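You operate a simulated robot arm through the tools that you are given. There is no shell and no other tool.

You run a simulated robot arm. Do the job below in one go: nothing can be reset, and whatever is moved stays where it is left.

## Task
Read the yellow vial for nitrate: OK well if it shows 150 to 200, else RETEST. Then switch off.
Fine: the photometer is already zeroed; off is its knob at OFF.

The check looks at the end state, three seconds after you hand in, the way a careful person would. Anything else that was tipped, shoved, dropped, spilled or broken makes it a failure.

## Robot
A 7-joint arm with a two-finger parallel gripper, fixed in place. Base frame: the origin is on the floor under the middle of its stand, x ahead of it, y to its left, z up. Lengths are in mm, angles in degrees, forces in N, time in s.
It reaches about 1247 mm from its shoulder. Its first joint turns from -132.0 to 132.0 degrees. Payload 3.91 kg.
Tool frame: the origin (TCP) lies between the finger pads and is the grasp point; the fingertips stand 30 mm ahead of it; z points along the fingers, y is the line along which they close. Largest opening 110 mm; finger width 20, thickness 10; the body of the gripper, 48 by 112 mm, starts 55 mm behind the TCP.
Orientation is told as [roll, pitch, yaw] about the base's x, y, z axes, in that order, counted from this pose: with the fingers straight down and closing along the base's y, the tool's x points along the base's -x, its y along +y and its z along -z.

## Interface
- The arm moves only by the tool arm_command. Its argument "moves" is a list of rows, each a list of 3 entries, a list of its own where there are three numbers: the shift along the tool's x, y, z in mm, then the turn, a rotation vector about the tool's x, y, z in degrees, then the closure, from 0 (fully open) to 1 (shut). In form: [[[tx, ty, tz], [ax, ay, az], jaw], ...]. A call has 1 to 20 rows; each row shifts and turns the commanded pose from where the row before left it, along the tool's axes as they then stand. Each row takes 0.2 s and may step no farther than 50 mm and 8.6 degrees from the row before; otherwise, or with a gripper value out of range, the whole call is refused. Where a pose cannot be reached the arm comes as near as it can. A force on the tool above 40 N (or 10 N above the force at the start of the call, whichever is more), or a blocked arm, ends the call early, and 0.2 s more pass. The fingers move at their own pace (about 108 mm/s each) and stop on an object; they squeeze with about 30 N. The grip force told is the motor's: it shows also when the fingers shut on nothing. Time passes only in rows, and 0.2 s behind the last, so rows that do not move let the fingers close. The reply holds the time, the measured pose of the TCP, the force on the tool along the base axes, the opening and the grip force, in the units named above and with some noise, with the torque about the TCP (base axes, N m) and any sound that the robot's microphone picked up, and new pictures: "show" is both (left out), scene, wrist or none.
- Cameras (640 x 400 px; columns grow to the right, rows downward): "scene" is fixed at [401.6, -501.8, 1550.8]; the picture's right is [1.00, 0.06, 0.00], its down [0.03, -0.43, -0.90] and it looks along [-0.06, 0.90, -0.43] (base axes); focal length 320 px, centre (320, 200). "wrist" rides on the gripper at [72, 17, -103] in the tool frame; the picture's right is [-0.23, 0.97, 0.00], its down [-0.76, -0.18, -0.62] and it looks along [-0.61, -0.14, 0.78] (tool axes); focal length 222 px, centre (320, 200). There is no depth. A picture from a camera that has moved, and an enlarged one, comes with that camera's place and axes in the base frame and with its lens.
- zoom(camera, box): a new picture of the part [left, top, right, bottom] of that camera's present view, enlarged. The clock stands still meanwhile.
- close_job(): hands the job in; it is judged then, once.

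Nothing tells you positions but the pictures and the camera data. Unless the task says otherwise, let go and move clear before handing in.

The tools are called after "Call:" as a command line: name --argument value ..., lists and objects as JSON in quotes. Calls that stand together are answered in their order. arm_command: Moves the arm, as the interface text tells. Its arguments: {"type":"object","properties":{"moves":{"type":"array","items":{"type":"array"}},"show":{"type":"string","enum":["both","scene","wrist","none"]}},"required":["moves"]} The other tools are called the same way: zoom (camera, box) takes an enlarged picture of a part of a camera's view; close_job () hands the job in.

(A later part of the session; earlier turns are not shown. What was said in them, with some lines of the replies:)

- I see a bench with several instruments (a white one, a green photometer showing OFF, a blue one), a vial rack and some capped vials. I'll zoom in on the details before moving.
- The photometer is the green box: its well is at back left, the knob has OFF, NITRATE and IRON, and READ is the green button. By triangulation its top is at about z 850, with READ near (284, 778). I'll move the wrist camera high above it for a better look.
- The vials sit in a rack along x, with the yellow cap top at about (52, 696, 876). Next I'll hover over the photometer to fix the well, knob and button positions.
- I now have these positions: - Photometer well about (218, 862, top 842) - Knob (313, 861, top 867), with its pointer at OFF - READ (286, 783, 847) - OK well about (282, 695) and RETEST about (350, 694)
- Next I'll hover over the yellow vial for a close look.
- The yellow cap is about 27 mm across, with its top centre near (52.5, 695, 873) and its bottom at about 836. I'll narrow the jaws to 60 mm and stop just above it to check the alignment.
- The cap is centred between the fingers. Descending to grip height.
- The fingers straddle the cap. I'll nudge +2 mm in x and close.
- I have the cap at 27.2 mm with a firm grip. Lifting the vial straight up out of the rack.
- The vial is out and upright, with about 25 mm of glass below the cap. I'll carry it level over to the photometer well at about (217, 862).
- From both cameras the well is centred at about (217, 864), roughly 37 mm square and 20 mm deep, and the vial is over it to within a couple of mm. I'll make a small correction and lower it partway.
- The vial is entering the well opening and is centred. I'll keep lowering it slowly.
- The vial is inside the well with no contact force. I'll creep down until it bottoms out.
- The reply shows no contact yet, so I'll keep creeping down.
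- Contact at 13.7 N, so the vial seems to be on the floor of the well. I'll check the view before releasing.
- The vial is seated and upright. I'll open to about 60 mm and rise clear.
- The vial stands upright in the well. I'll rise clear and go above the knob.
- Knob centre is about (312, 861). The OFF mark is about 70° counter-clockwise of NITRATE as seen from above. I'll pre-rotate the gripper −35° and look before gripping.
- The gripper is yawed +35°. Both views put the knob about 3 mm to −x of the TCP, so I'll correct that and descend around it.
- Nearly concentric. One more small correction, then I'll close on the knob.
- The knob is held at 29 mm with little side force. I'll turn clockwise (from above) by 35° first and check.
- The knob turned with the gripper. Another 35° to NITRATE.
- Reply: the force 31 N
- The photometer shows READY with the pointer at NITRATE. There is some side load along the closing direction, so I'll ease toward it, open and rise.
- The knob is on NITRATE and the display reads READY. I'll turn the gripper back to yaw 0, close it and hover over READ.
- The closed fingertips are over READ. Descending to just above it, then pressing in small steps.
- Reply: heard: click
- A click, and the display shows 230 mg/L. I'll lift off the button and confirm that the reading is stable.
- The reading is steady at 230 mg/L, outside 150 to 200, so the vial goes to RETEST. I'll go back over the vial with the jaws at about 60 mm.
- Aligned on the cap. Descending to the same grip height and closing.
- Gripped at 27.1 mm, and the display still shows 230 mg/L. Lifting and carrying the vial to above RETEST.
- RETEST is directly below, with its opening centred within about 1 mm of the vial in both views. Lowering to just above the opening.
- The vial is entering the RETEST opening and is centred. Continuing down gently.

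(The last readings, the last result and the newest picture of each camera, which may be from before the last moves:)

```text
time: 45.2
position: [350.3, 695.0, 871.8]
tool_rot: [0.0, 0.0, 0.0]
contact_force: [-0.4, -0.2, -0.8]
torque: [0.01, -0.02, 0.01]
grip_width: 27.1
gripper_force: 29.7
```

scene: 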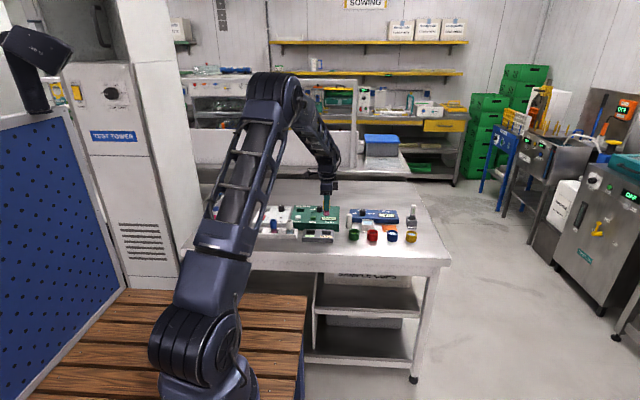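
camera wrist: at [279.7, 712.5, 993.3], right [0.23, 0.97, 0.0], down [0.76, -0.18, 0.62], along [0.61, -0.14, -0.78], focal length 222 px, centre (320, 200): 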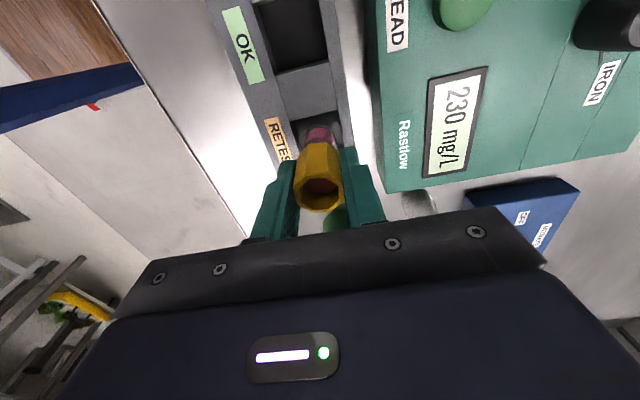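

Call:
arm_command --moves '[[[0, 0, 1.5], [0, 0, 0], 1], [[0, 0, 1], [0, 0, 0], 1], [[0, 0, 0], [0, 0, 0], 1]]' --show "none"

```text
time: 46.0
position: [349.5, 695.4, 869.2]
tool_rot: [0.0, 0.0, -0.1]
contact_force: [-0.7, -0.4, 6.1]
torque: [-0.06, 0.0, -0.02]
grip_width: 27.1
gripper_force: 30.1
```

The vial is resting on the floor of RETEST at the same height as in the rack. Releasing with a narrow opening to stay clear of the photometer.

Call:
arm_command --moves '[[[0, 0, -0.3], [0, 0, 0], 0.9], [[0, 0, 0], [0, 0, 0], 0.7], [[0, 0, 0], [0, 0, 0], 0.55], [[0, 0, 0], [0, 0, 0], 0.55]]' --show "wrist"

Call:
zoom --camera "scene" --box '[295, 195, 345, 245]'

Call:
zoom --camera "wrist" --box '[240, 60, 400, 220]'

```text
time: 47.0
position: [351.1, 696.1, 869.3]
tool_rot: [-0.1, -0.1, 0.1]
contact_force: [-0.2, 0.8, 0.8]
torque: [-0.01, -0.02, 0.02]
grip_width: 49.3
gripper_force: 0.2
camera wrist: at [279.5, 712.4, 972.0], right [0.23, 0.97, 0.0], down [0.76, -0.18, 0.62], along [0.61, -0.14, -0.78], focal length 222 px, centre (320, 200)
```

wrist: 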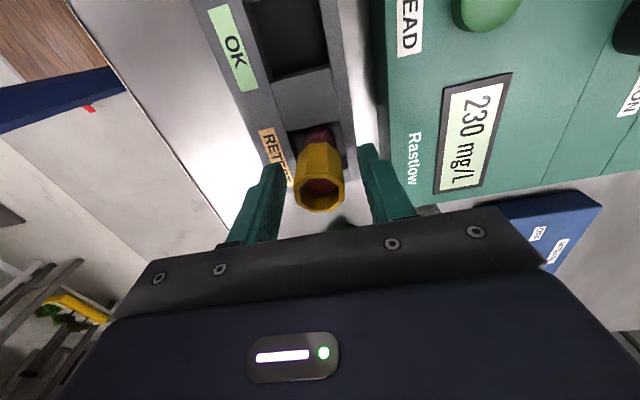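

```text
8.00 times, centred on (320, 220) of scene
camera zoom: at [401.6, -501.8, 1550.8], right [1.0, 0.06, 0.0], down [0.03, -0.43, -0.9], along [-0.06, 0.9, -0.43], focal length 2560 px, centre (320, 40)
```

zoom: 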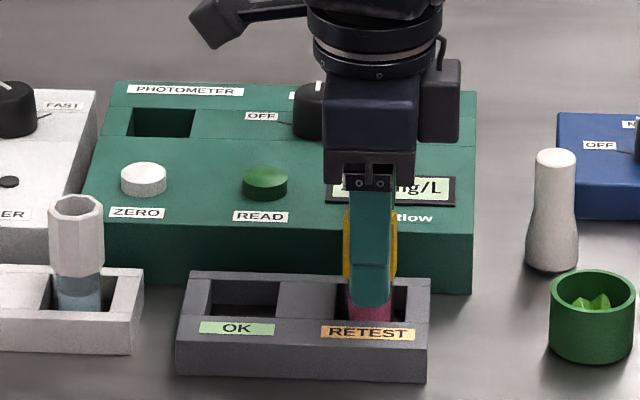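

```text
2.50 times, centred on (320, 140) of wrist
camera zoom: at [279.5, 712.4, 972.0], right [0.23, 0.97, 0.0], down [0.76, -0.18, 0.62], along [0.61, -0.14, -0.78], focal length 555 px, centre (320, 350)
```

zoom: 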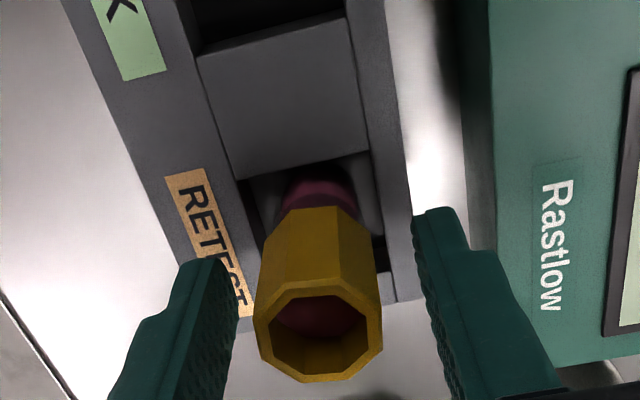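

The vial is standing in RETEST. I'll rise straight up, then go to the knob and pre-rotate for the turn back to OFF.

Call:
arm_command --moves '[[[0, 0, -15], [0, 0, 0], 0.55], [[0, 0, -30], [0, 0, 0], 0.55], [[0, 0, -35], [0, 0, 0], 0.55], [[0, 0, -20], [0, 0, 0], 0.55], [[8, 33, 0], [0, 0, 0], 0.5], [[8, 33, 0], [0, 0, 0], 0.46], [[8, 33, 0], [0, 0, 0], 0.46], [[8, 33, 0], [0, 0, 0], 0.46], [[8, 33, 0], [0, 0, 0], 0.46], [[0, 0, 0], [0, 0, 7], 0.46], [[0, 0, 0], [0, 0, 7], 0.46], [[0, 0, 0], [0, 0, 7], 0.46], [[0, 0, 12], [0, 0, 7], 0.46], [[0, 0, 12], [0, 0, 7], 0.46], [[0, 0, 0], [0, 0, 0], 0.46]]' --show "both"

Call:
zoom --camera "wrist" --box '[220, 40, 420, 220]'

Call:
zoom --camera "scene" --box '[275, 190, 355, 245]'

```text
time: 50.2
position: [310.7, 859.8, 944.7]
tool_rot: [0.0, 0.0, -35.0]
contact_force: [-1.1, -1.2, -0.5]
torque: [-0.02, 0.0, 0.02]
grip_width: 59.2
gripper_force: 0.1
camera wrist: at [262.2, 915.5, 1047.5], right [0.75, 0.67, 0.0], down [0.52, -0.58, 0.62], along [0.41, -0.47, -0.78], focal length 222 px, centre (320, 200)
```

scene: 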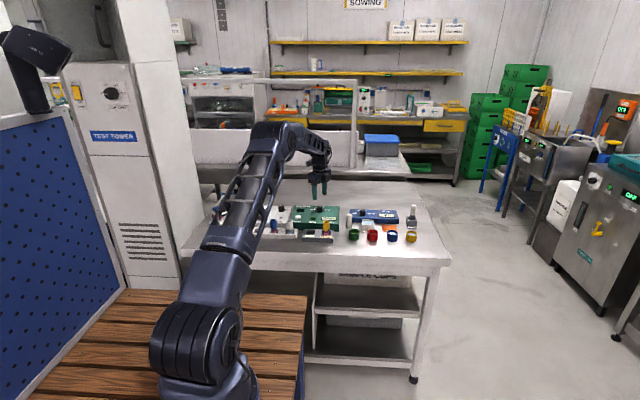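
wrist: 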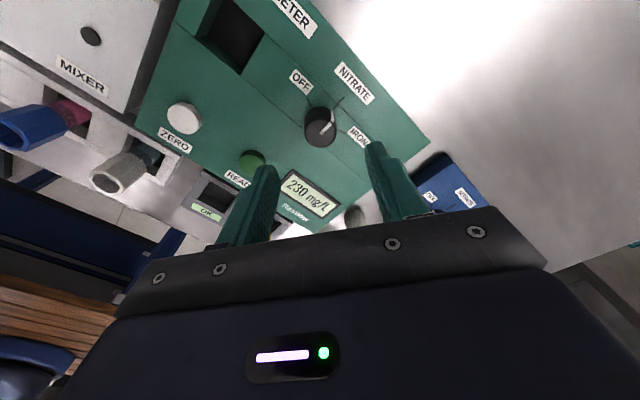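

```text
2.22 times, centred on (320, 130) of wrist
camera zoom: at [262.2, 915.5, 1047.5], right [0.75, 0.67, 0.0], down [0.52, -0.58, 0.62], along [0.41, -0.47, -0.78], focal length 494 px, centre (320, 356)
```

zoom: 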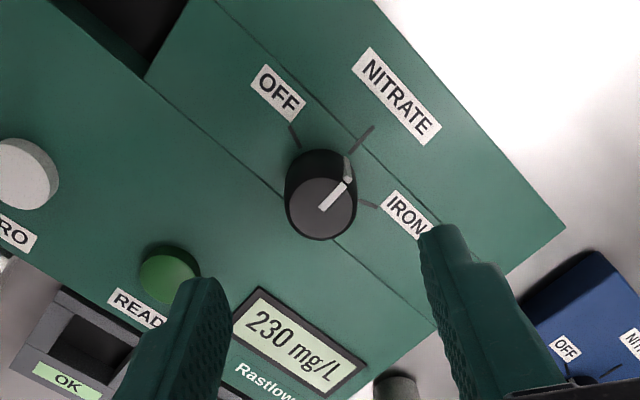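

```text
7.27 times, centred on (315, 218) of scene
camera zoom: at [401.6, -501.8, 1550.8], right [1.0, 0.06, 0.0], down [0.03, -0.43, -0.9], along [-0.06, 0.9, -0.43], focal length 2327 px, centre (356, 73)
```

zoom: 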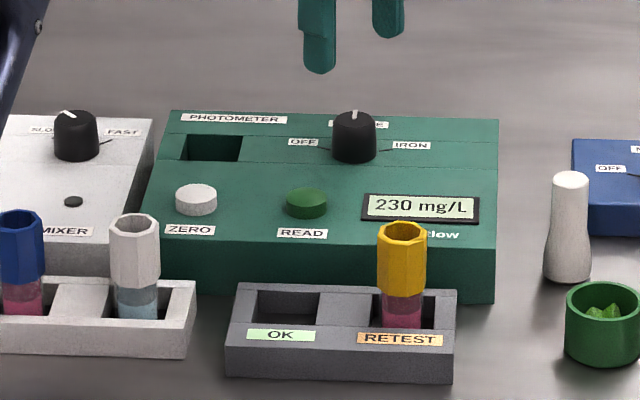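

The yellow vial stands upright in RETEST. The knob is nearly under the TCP, so I'll make a small correction and lower the open fingers around it.

Call:
arm_command --moves '[[[-2, 0.5, 20], [0, 0, 0], 0.46], [[0, 0, 22], [0, 0, 0], 0.46], [[0, 0, 16], [0, 0, 0], 0.46], [[0, 0, 10], [0, 0, 0], 0.46], [[0, 0, 0], [0, 0, 0], 0.46]]' --show "wrist"

Call:
zoom --camera "wrist" --box '[220, 60, 420, 240]'

Call:
zoom --camera "scene" --box '[275, 180, 345, 225]'

```text
time: 51.4
position: [313.2, 859.2, 876.5]
tool_rot: [0.0, 0.0, -35.0]
contact_force: [-0.8, 0.1, -0.1]
torque: [0.01, 0.02, 0.01]
grip_width: 59.3
gripper_force: 0.0
camera wrist: at [264.1, 914.9, 979.3], right [0.75, 0.67, 0.0], down [0.52, -0.58, 0.62], along [0.42, -0.46, -0.78], focal length 222 px, centre (320, 200)
```

wrist: 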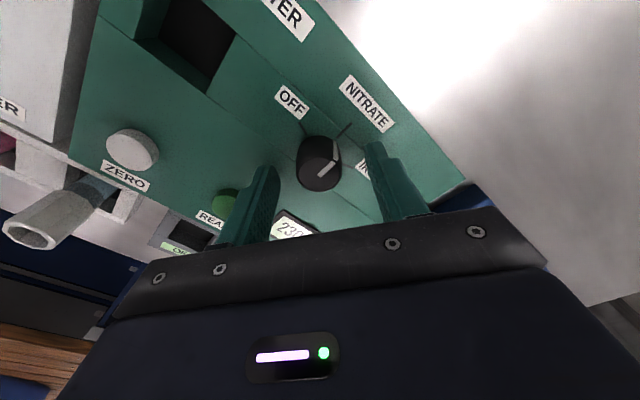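

```text
2.22 times, centred on (320, 150) of wrist
camera zoom: at [264.1, 914.9, 979.3], right [0.75, 0.67, 0.0], down [0.52, -0.58, 0.62], along [0.42, -0.46, -0.78], focal length 494 px, centre (320, 311)
```

zoom: 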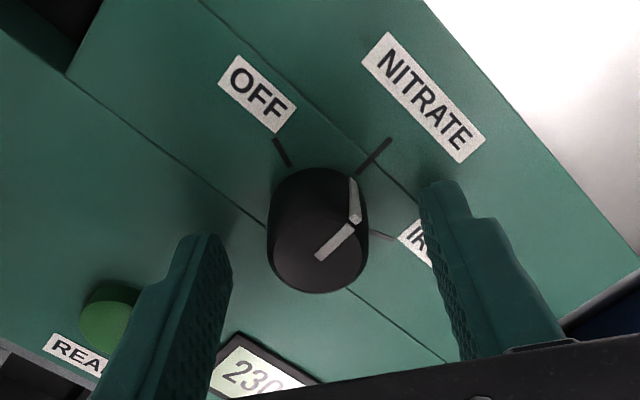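

```text
8.89 times, centred on (310, 202) of scene
camera zoom: at [401.6, -501.8, 1550.8], right [1.0, 0.06, 0.0], down [0.03, -0.43, -0.9], along [-0.06, 0.9, -0.43], focal length 2844 px, centre (409, 178)
```

zoom: 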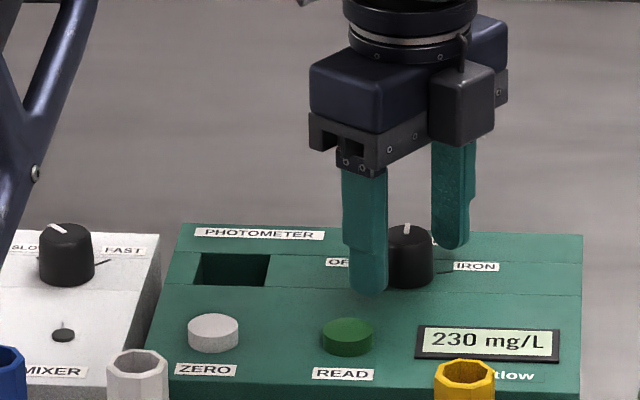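

Call:
arm_command --moves '[[[-0.8, -0.3, 0], [0, 0, 0], 0.46], [[0, 0, 0], [0, 0, 0], 0.65], [[0, 0, 0], [0, 0, 0], 0.85], [[0, 0, 0], [0, 0, 0], 1], [[0, 0, 0], [0, 0, 0], 1]]' --show "wrist"

Call:
zoom --camera "wrist" --box '[220, 60, 420, 240]'

Call:
zoom --camera "scene" --box '[275, 180, 345, 225]'

```text
time: 52.6
position: [312.5, 859.1, 876.3]
tool_rot: [0.0, 0.0, -35.0]
contact_force: [1.6, 4.0, 0.2]
torque: [0.18, -0.03, 0.01]
grip_width: 28.8
gripper_force: 45.5
camera wrist: at [264.8, 914.3, 979.8], right [0.75, 0.67, 0.0], down [0.52, -0.58, 0.62], along [0.42, -0.46, -0.78], focal length 222 px, centre (320, 200)
```

wrist: 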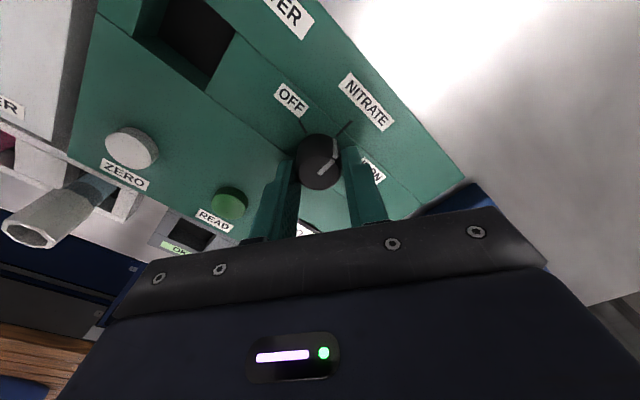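

```text
2.22 times, centred on (320, 150) of wrist
camera zoom: at [264.8, 914.3, 979.8], right [0.75, 0.67, 0.0], down [0.52, -0.58, 0.62], along [0.42, -0.46, -0.78], focal length 494 px, centre (320, 311)
```

zoom: 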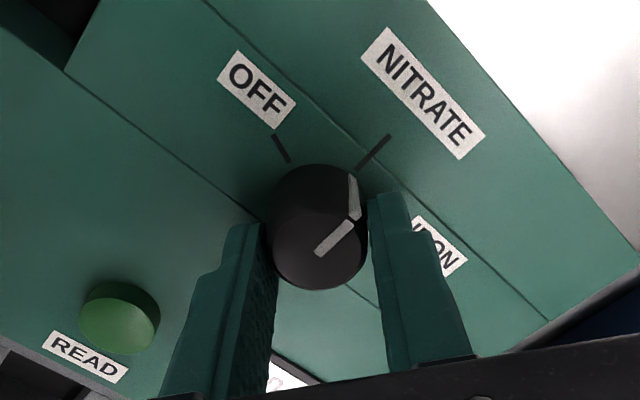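

```text
8.89 times, centred on (310, 202) of scene
camera zoom: at [401.6, -501.8, 1550.8], right [1.0, 0.06, 0.0], down [0.03, -0.43, -0.9], along [-0.06, 0.9, -0.43], focal length 2844 px, centre (409, 178)
```

zoom: 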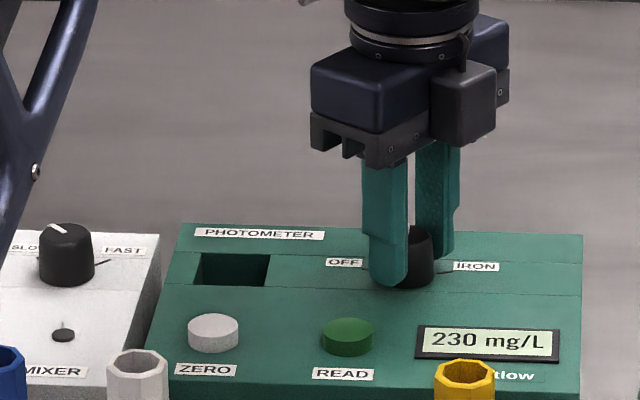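

The knob is held with about 4 N side force. Turning counter-clockwise toward OFF, first half.

Call:
arm_command --moves '[[[0, 0, 0], [0, 0, -5], 1], [[0, 0, 0], [0, 0, -7.5], 1], [[0, 0, 0], [0, 0, -7.5], 1], [[0, 0, 0], [0, 0, -7.5], 1], [[0, 0, 0], [0, 0, -7.5], 1], [[0, 0, 0], [0, 0, 0], 1]]' --show "none"

Call:
zoom --camera "wrist" --box '[220, 60, 420, 240]'

```text
time: 53.8
position: [313.7, 860.2, 876.5]
tool_rot: [0.2, 0.0, -3.4]
contact_force: [4.2, 16.1, -10.2]
torque: [0.61, 0.22, -0.03]
grip_width: 29.0
gripper_force: 45.4
stopped in row 5: the force on the tool passed its limit at 42 N (the readings are from after the stop); the commanded pose is now the measured one
```

```text
2.22 times, centred on (320, 150) of wrist
camera zoom: at [243.5, 881.3, 979.8], right [0.28, 0.96, 0.0], down [0.75, -0.22, 0.62], along [0.6, -0.17, -0.78], focal length 494 px, centre (320, 311)
```

zoom: 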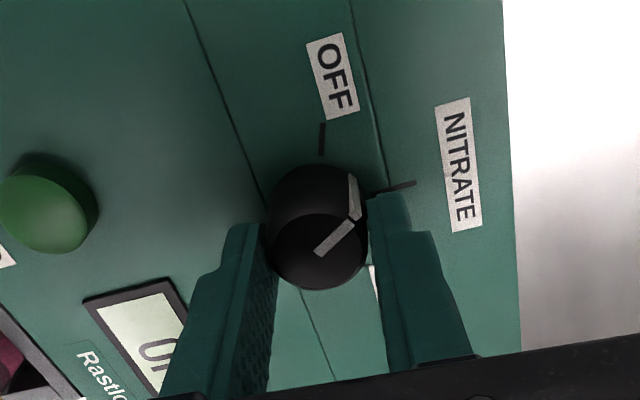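

Side load built up because the TCP sits slightly off the knob axis. I'll ease +y to relieve it before going on.

Call:
arm_command --moves '[[[0, 0.8, 0], [0, 0, 0], 1], [[0, 0.7, 0], [0, 0, 0], 1], [[0, 0, 0], [0, 0, 0], 1]]' --show "none"

Call:
zoom --camera "scene" --box '[275, 180, 345, 225]'

```text
time: 54.6
position: [314.2, 859.4, 875.5]
tool_rot: [0.1, 0.0, -3.4]
contact_force: [1.4, -8.4, -3.0]
torque: [-0.43, -0.27, 0.07]
grip_width: 29.1
gripper_force: 45.2
```

```text
8.89 times, centred on (310, 202) of scene
camera zoom: at [401.6, -501.8, 1550.8], right [1.0, 0.06, 0.0], down [0.03, -0.43, -0.9], along [-0.06, 0.9, -0.43], focal length 2844 px, centre (409, 178)
```

zoom: 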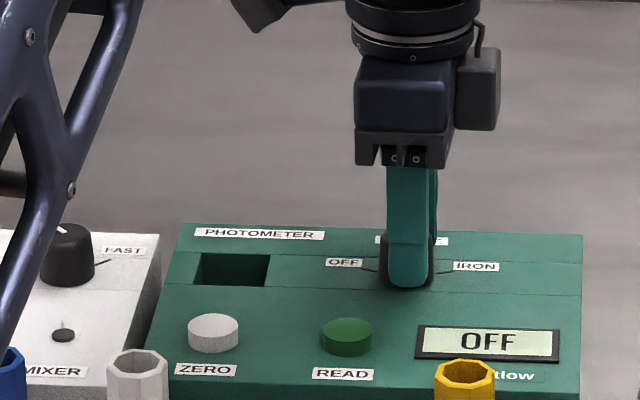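

Call:
arm_command --moves '[[[0, -0.5, 0], [0, 0, 0], 1], [[0, 0, 0], [0, 0, -6], 1], [[0, 0, 0], [0, 0, -6], 1], [[0, 0, 0], [0, 0, 0], 1]]' --show "none"

```text
time: 55.6
position: [314.0, 861.2, 876.8]
tool_rot: [0.1, -0.1, 8.6]
contact_force: [1.5, 7.8, -15.5]
torque: [0.34, 0.23, -0.03]
grip_width: 28.7
gripper_force: 45.0
```

Call:
arm_command --moves '[[[0, 0.4, 0.7], [0, 0, 0], 1], [[0, 0, 0], [0, 0, -6], 1], [[0, 0, 0], [0, 0, -6], 1], [[0, 0, 0], [0, 0, 0], 1]]' --show "none"

Call:
zoom --camera "wrist" --box '[220, 60, 420, 240]'

Call:
zoom --camera "scene" --box '[275, 180, 345, 225]'

```text
time: 56.6
position: [313.2, 862.2, 875.7]
tool_rot: [0.1, -0.3, 20.7]
contact_force: [1.9, 13.6, -10.9]
torque: [0.5, -0.04, -0.06]
grip_width: 29.1
gripper_force: 45.0
```

```text
2.22 times, centred on (320, 150) of wrist
camera zoom: at [240.9, 851.8, 979.8], right [-0.13, 0.99, 0.0], down [0.77, 0.1, 0.62], along [0.62, 0.09, -0.78], focal length 494 px, centre (320, 311)
```

zoom: 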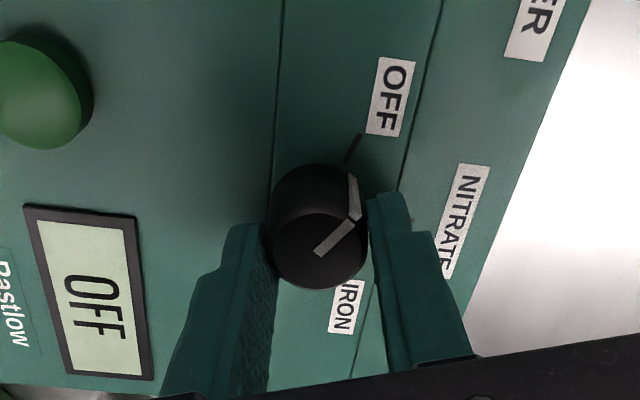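

```text
8.89 times, centred on (310, 202) of scene
camera zoom: at [401.6, -501.8, 1550.8], right [1.0, 0.06, 0.0], down [0.03, -0.43, -0.9], along [-0.06, 0.9, -0.43], focal length 2844 px, centre (409, 178)
```

zoom: 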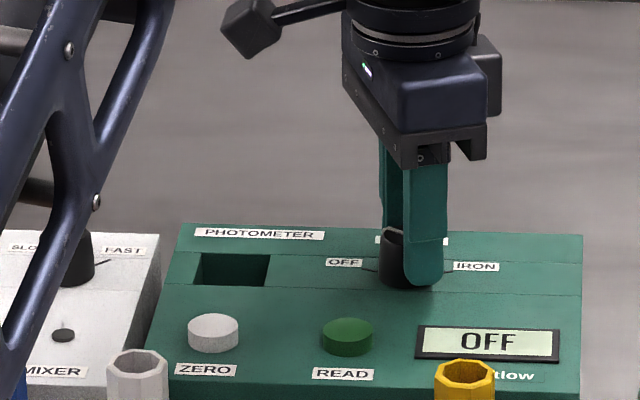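

Almost there, with 14° left to the OFF mark. I'll ease the loads again and finish.

Call:
arm_command --moves '[[[0, 0.7, 0.5], [0, 0, 0], 1], [[0, 0, 0], [0, 0, -5], 1], [[0, 0, 0], [0, 0, -5], 1], [[0, 0, 0], [0, 0, -4.3], 1], [[0, 0, 0], [0, 0, 0], 1]]' --show "none"

Call:
zoom --camera "wrist" --box '[220, 60, 420, 240]'

Call:
zoom --camera "scene" --box '[275, 180, 345, 225]'

```text
time: 57.8
position: [313.7, 862.0, 875.9]
tool_rot: [0.3, -0.2, 35.0]
contact_force: [3.5, 23.8, 3.5]
torque: [0.66, 0.2, -0.06]
grip_width: 29.1
gripper_force: 44.7
```

```text
2.22 times, centred on (320, 150) of wrist
camera zoom: at [245.2, 834.5, 979.8], right [-0.37, 0.93, 0.0], down [0.72, 0.29, 0.63], along [0.58, 0.24, -0.78], focal length 494 px, centre (320, 311)
```

zoom: 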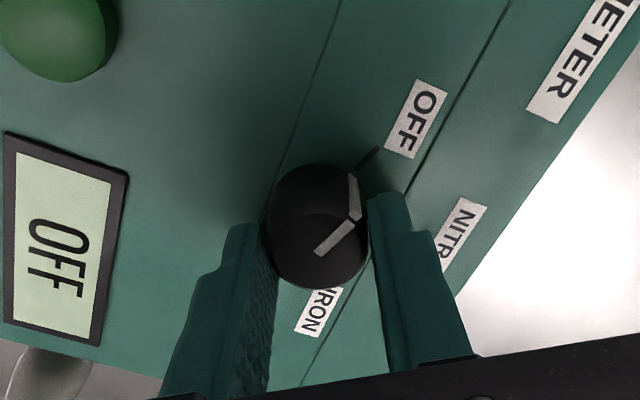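

```text
8.89 times, centred on (310, 202) of scene
camera zoom: at [401.6, -501.8, 1550.8], right [1.0, 0.06, 0.0], down [0.03, -0.43, -0.9], along [-0.06, 0.9, -0.43], focal length 2844 px, centre (409, 178)
```

zoom: 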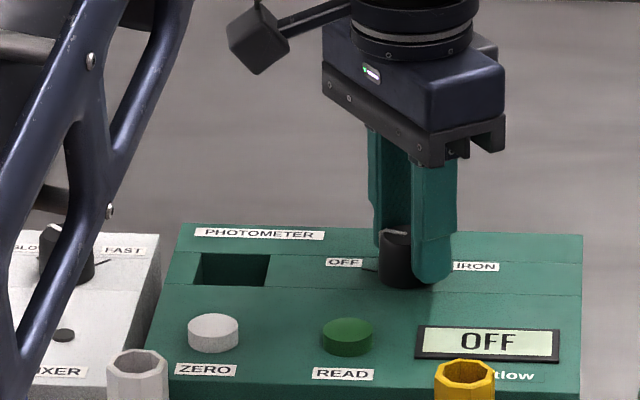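

The pointer is at OFF and the display shows OFF. I'll relieve the side load, then open and rise.

Call:
arm_command --moves '[[[0, 0.8, 0], [0, 0, 0], 1], [[0, 0.5, 0], [0, 0, 0], 1], [[0, 0, 0], [0, 0, 0], 1]]' --show "none"

```text
time: 58.6
position: [312.5, 862.8, 876.1]
tool_rot: [0.1, -0.2, 35.1]
contact_force: [4.6, 9.8, 11.8]
torque: [0.2, -0.19, 0.03]
grip_width: 29.3
gripper_force: 44.8
```

Call:
arm_command --moves '[[[0, 0.4, -0.5], [0, 0, 0], 1], [[0, 0, 0], [0, 0, 0], 0.9], [[0, 0, 0], [0, 0, 0], 0.7], [[0, 0, 0], [0, 0, 0], 0.5], [[0, 0, 0], [0, 0, 0], 0.46], [[0, 0, -20], [0, 0, 0], 0.46], [[0, 0, -30], [0, 0, 0], 0.46], [[0, 0, -30], [0, 0, 0], 0.46], [[0, 0, -30], [0, 0, 0], 0.46], [[0, 0, 0], [0, 0, 0], 0.46]]' --show "both"

Call:
zoom --camera "wrist" --box '[240, 20, 420, 180]'

Call:
zoom --camera "scene" --box '[275, 185, 355, 245]'

```text
time: 60.8
position: [311.8, 862.9, 985.7]
tool_rot: [0.1, -0.1, 35.0]
contact_force: [-0.1, -1.1, 0.0]
torque: [0.01, -0.01, -0.01]
grip_width: 59.3
gripper_force: 0.1
camera wrist: at [244.3, 834.7, 1089.1], right [-0.37, 0.93, 0.0], down [0.73, 0.29, 0.62], along [0.58, 0.23, -0.78], focal length 222 px, centre (320, 200)
```

scene: 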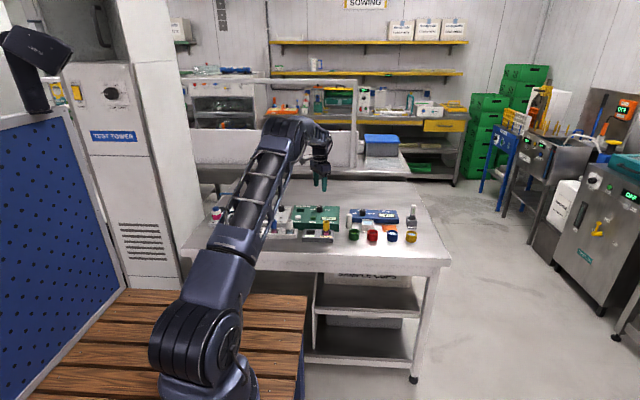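
wrist: 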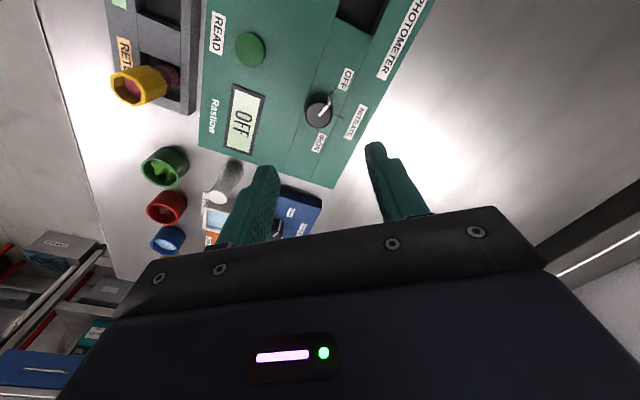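

```text
2.50 times, centred on (330, 100) of wrist
camera zoom: at [244.3, 834.7, 1089.1], right [-0.37, 0.93, 0.0], down [0.73, 0.29, 0.62], along [0.58, 0.23, -0.78], focal length 555 px, centre (295, 450)
```

zoom: 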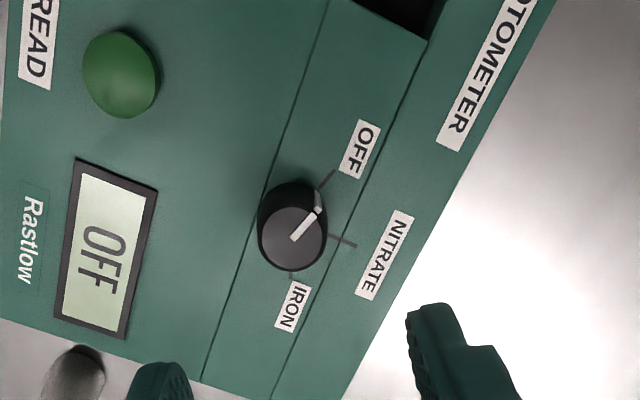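

```text
6.67 times, centred on (315, 215) of scene
camera zoom: at [401.6, -501.8, 1550.8], right [1.0, 0.06, 0.0], down [0.03, -0.43, -0.9], along [-0.06, 0.9, -0.43], focal length 2133 px, centre (353, 100)
```

zoom: 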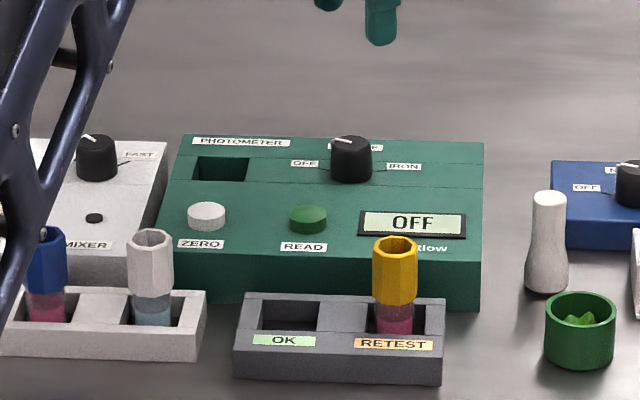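

The pointer is on the OFF mark, the display reads OFF, and the vial stands upright in RETEST. I'll retreat up and away from the bench, then check everything.

Call:
arm_command --moves '[[[0, 0, -35], [0, 0, 7], 0.46], [[0, 0, -35], [0, 0, 7], 0.46], [[0, 0, -35], [0, 0, 7], 0.46], [[0, 0, -35], [0, 0, 7], 0.46], [[0, 0, -30], [0, 0, 7], 0.46], [[10, -40, 0], [0, 0, 0], 0.3], [[10, -40, 0], [0, 0, 0], 0.3], [[10, -40, 0], [0, 0, 0], 0.3], [[10, -40, 0], [0, 0, 0], 0.3], [[10, -40, 0], [0, 0, 0], 0.3], [[10, -40, 0], [0, 0, 0], 0.3], [[10, -40, 0], [0, 0, 0], 0.3], [[10, -40, 0], [0, 0, 0], 0.3], [[10, -40, 0], [0, 0, 0], 0.3], [[0, 0, 0], [0, 0, 0], 0.3]]' --show "both"

Call:
zoom --camera "scene" --box '[210, 175, 440, 260]'

Call:
zoom --camera "scene" --box '[275, 185, 355, 245]'

```text
time: 64.0
position: [221.8, 501.6, 1154.9]
tool_rot: [0.3, -0.1, 0.0]
contact_force: [1.1, -0.5, -0.5]
torque: [-0.01, 0.0, 0.0]
grip_width: 77.1
gripper_force: 0.1
camera wrist: at [150.2, 517.9, 1259.0], right [0.23, 0.97, 0.0], down [0.76, -0.18, 0.62], along [0.61, -0.14, -0.78], focal length 222 px, centre (320, 200)
```

scene: 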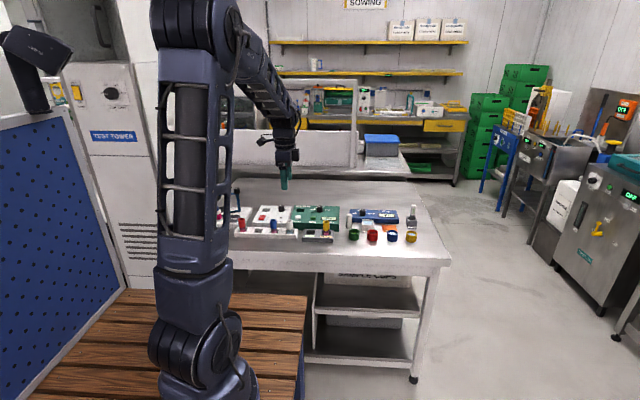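
wrist: 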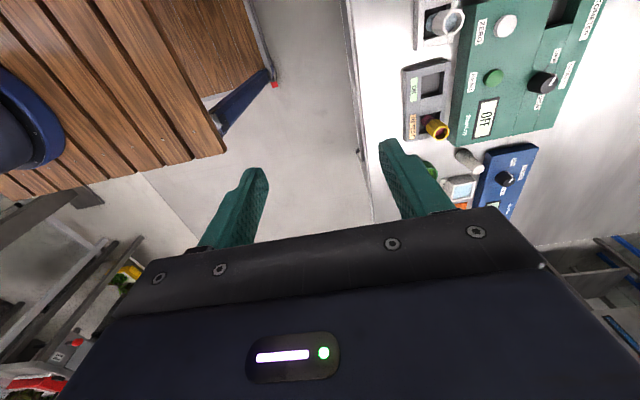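

```text
2.78 times, centred on (325, 218) of scene
camera zoom: at [401.6, -501.8, 1550.8], right [1.0, 0.06, 0.0], down [0.03, -0.43, -0.9], along [-0.06, 0.9, -0.43], focal length 890 px, centre (306, 151)
```

zoom: 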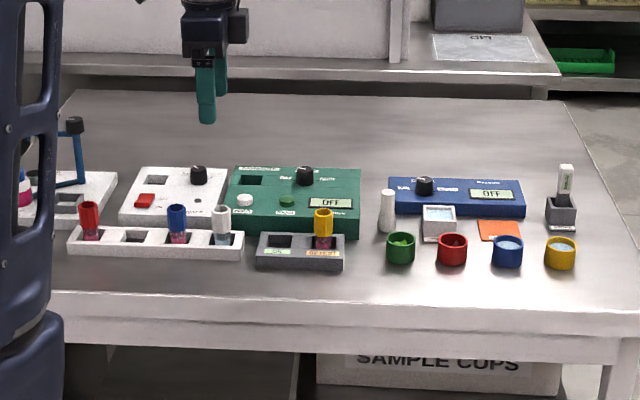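

```text
6.67 times, centred on (315, 215) of scene
camera zoom: at [401.6, -501.8, 1550.8], right [1.0, 0.06, 0.0], down [0.03, -0.43, -0.9], along [-0.06, 0.9, -0.43], focal length 2133 px, centre (353, 100)
```

zoom: 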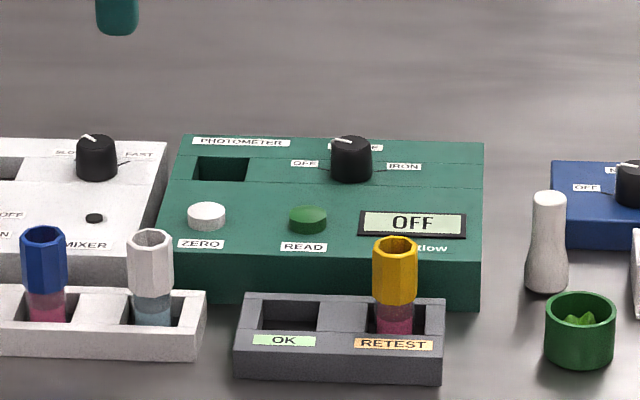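

Everything is in place: the vial read 230 mg/L and stands in RETEST, the photometer is at OFF, nothing else has moved, and the arm is clear. Handing in.

Call:
close_job

```text
The job is handed in.
```

The yellow vial read 230 mg/L nitrate. That is outside 150 to 200, so I put it in the RETEST well, where it is standing upright.

The photometer is switched off: its knob is back on the OFF mark and the display shows OFF. Nothing else on the bench looks moved or spilled in the final pictures. I let go of everything and moved the arm clear before handing in.

While I was turning the knob back, the side force on the gripper briefly passed its limit at 42 N and stopped the arm. I eased the load and finished the turn, and the photometer hasn't visibly shifted.
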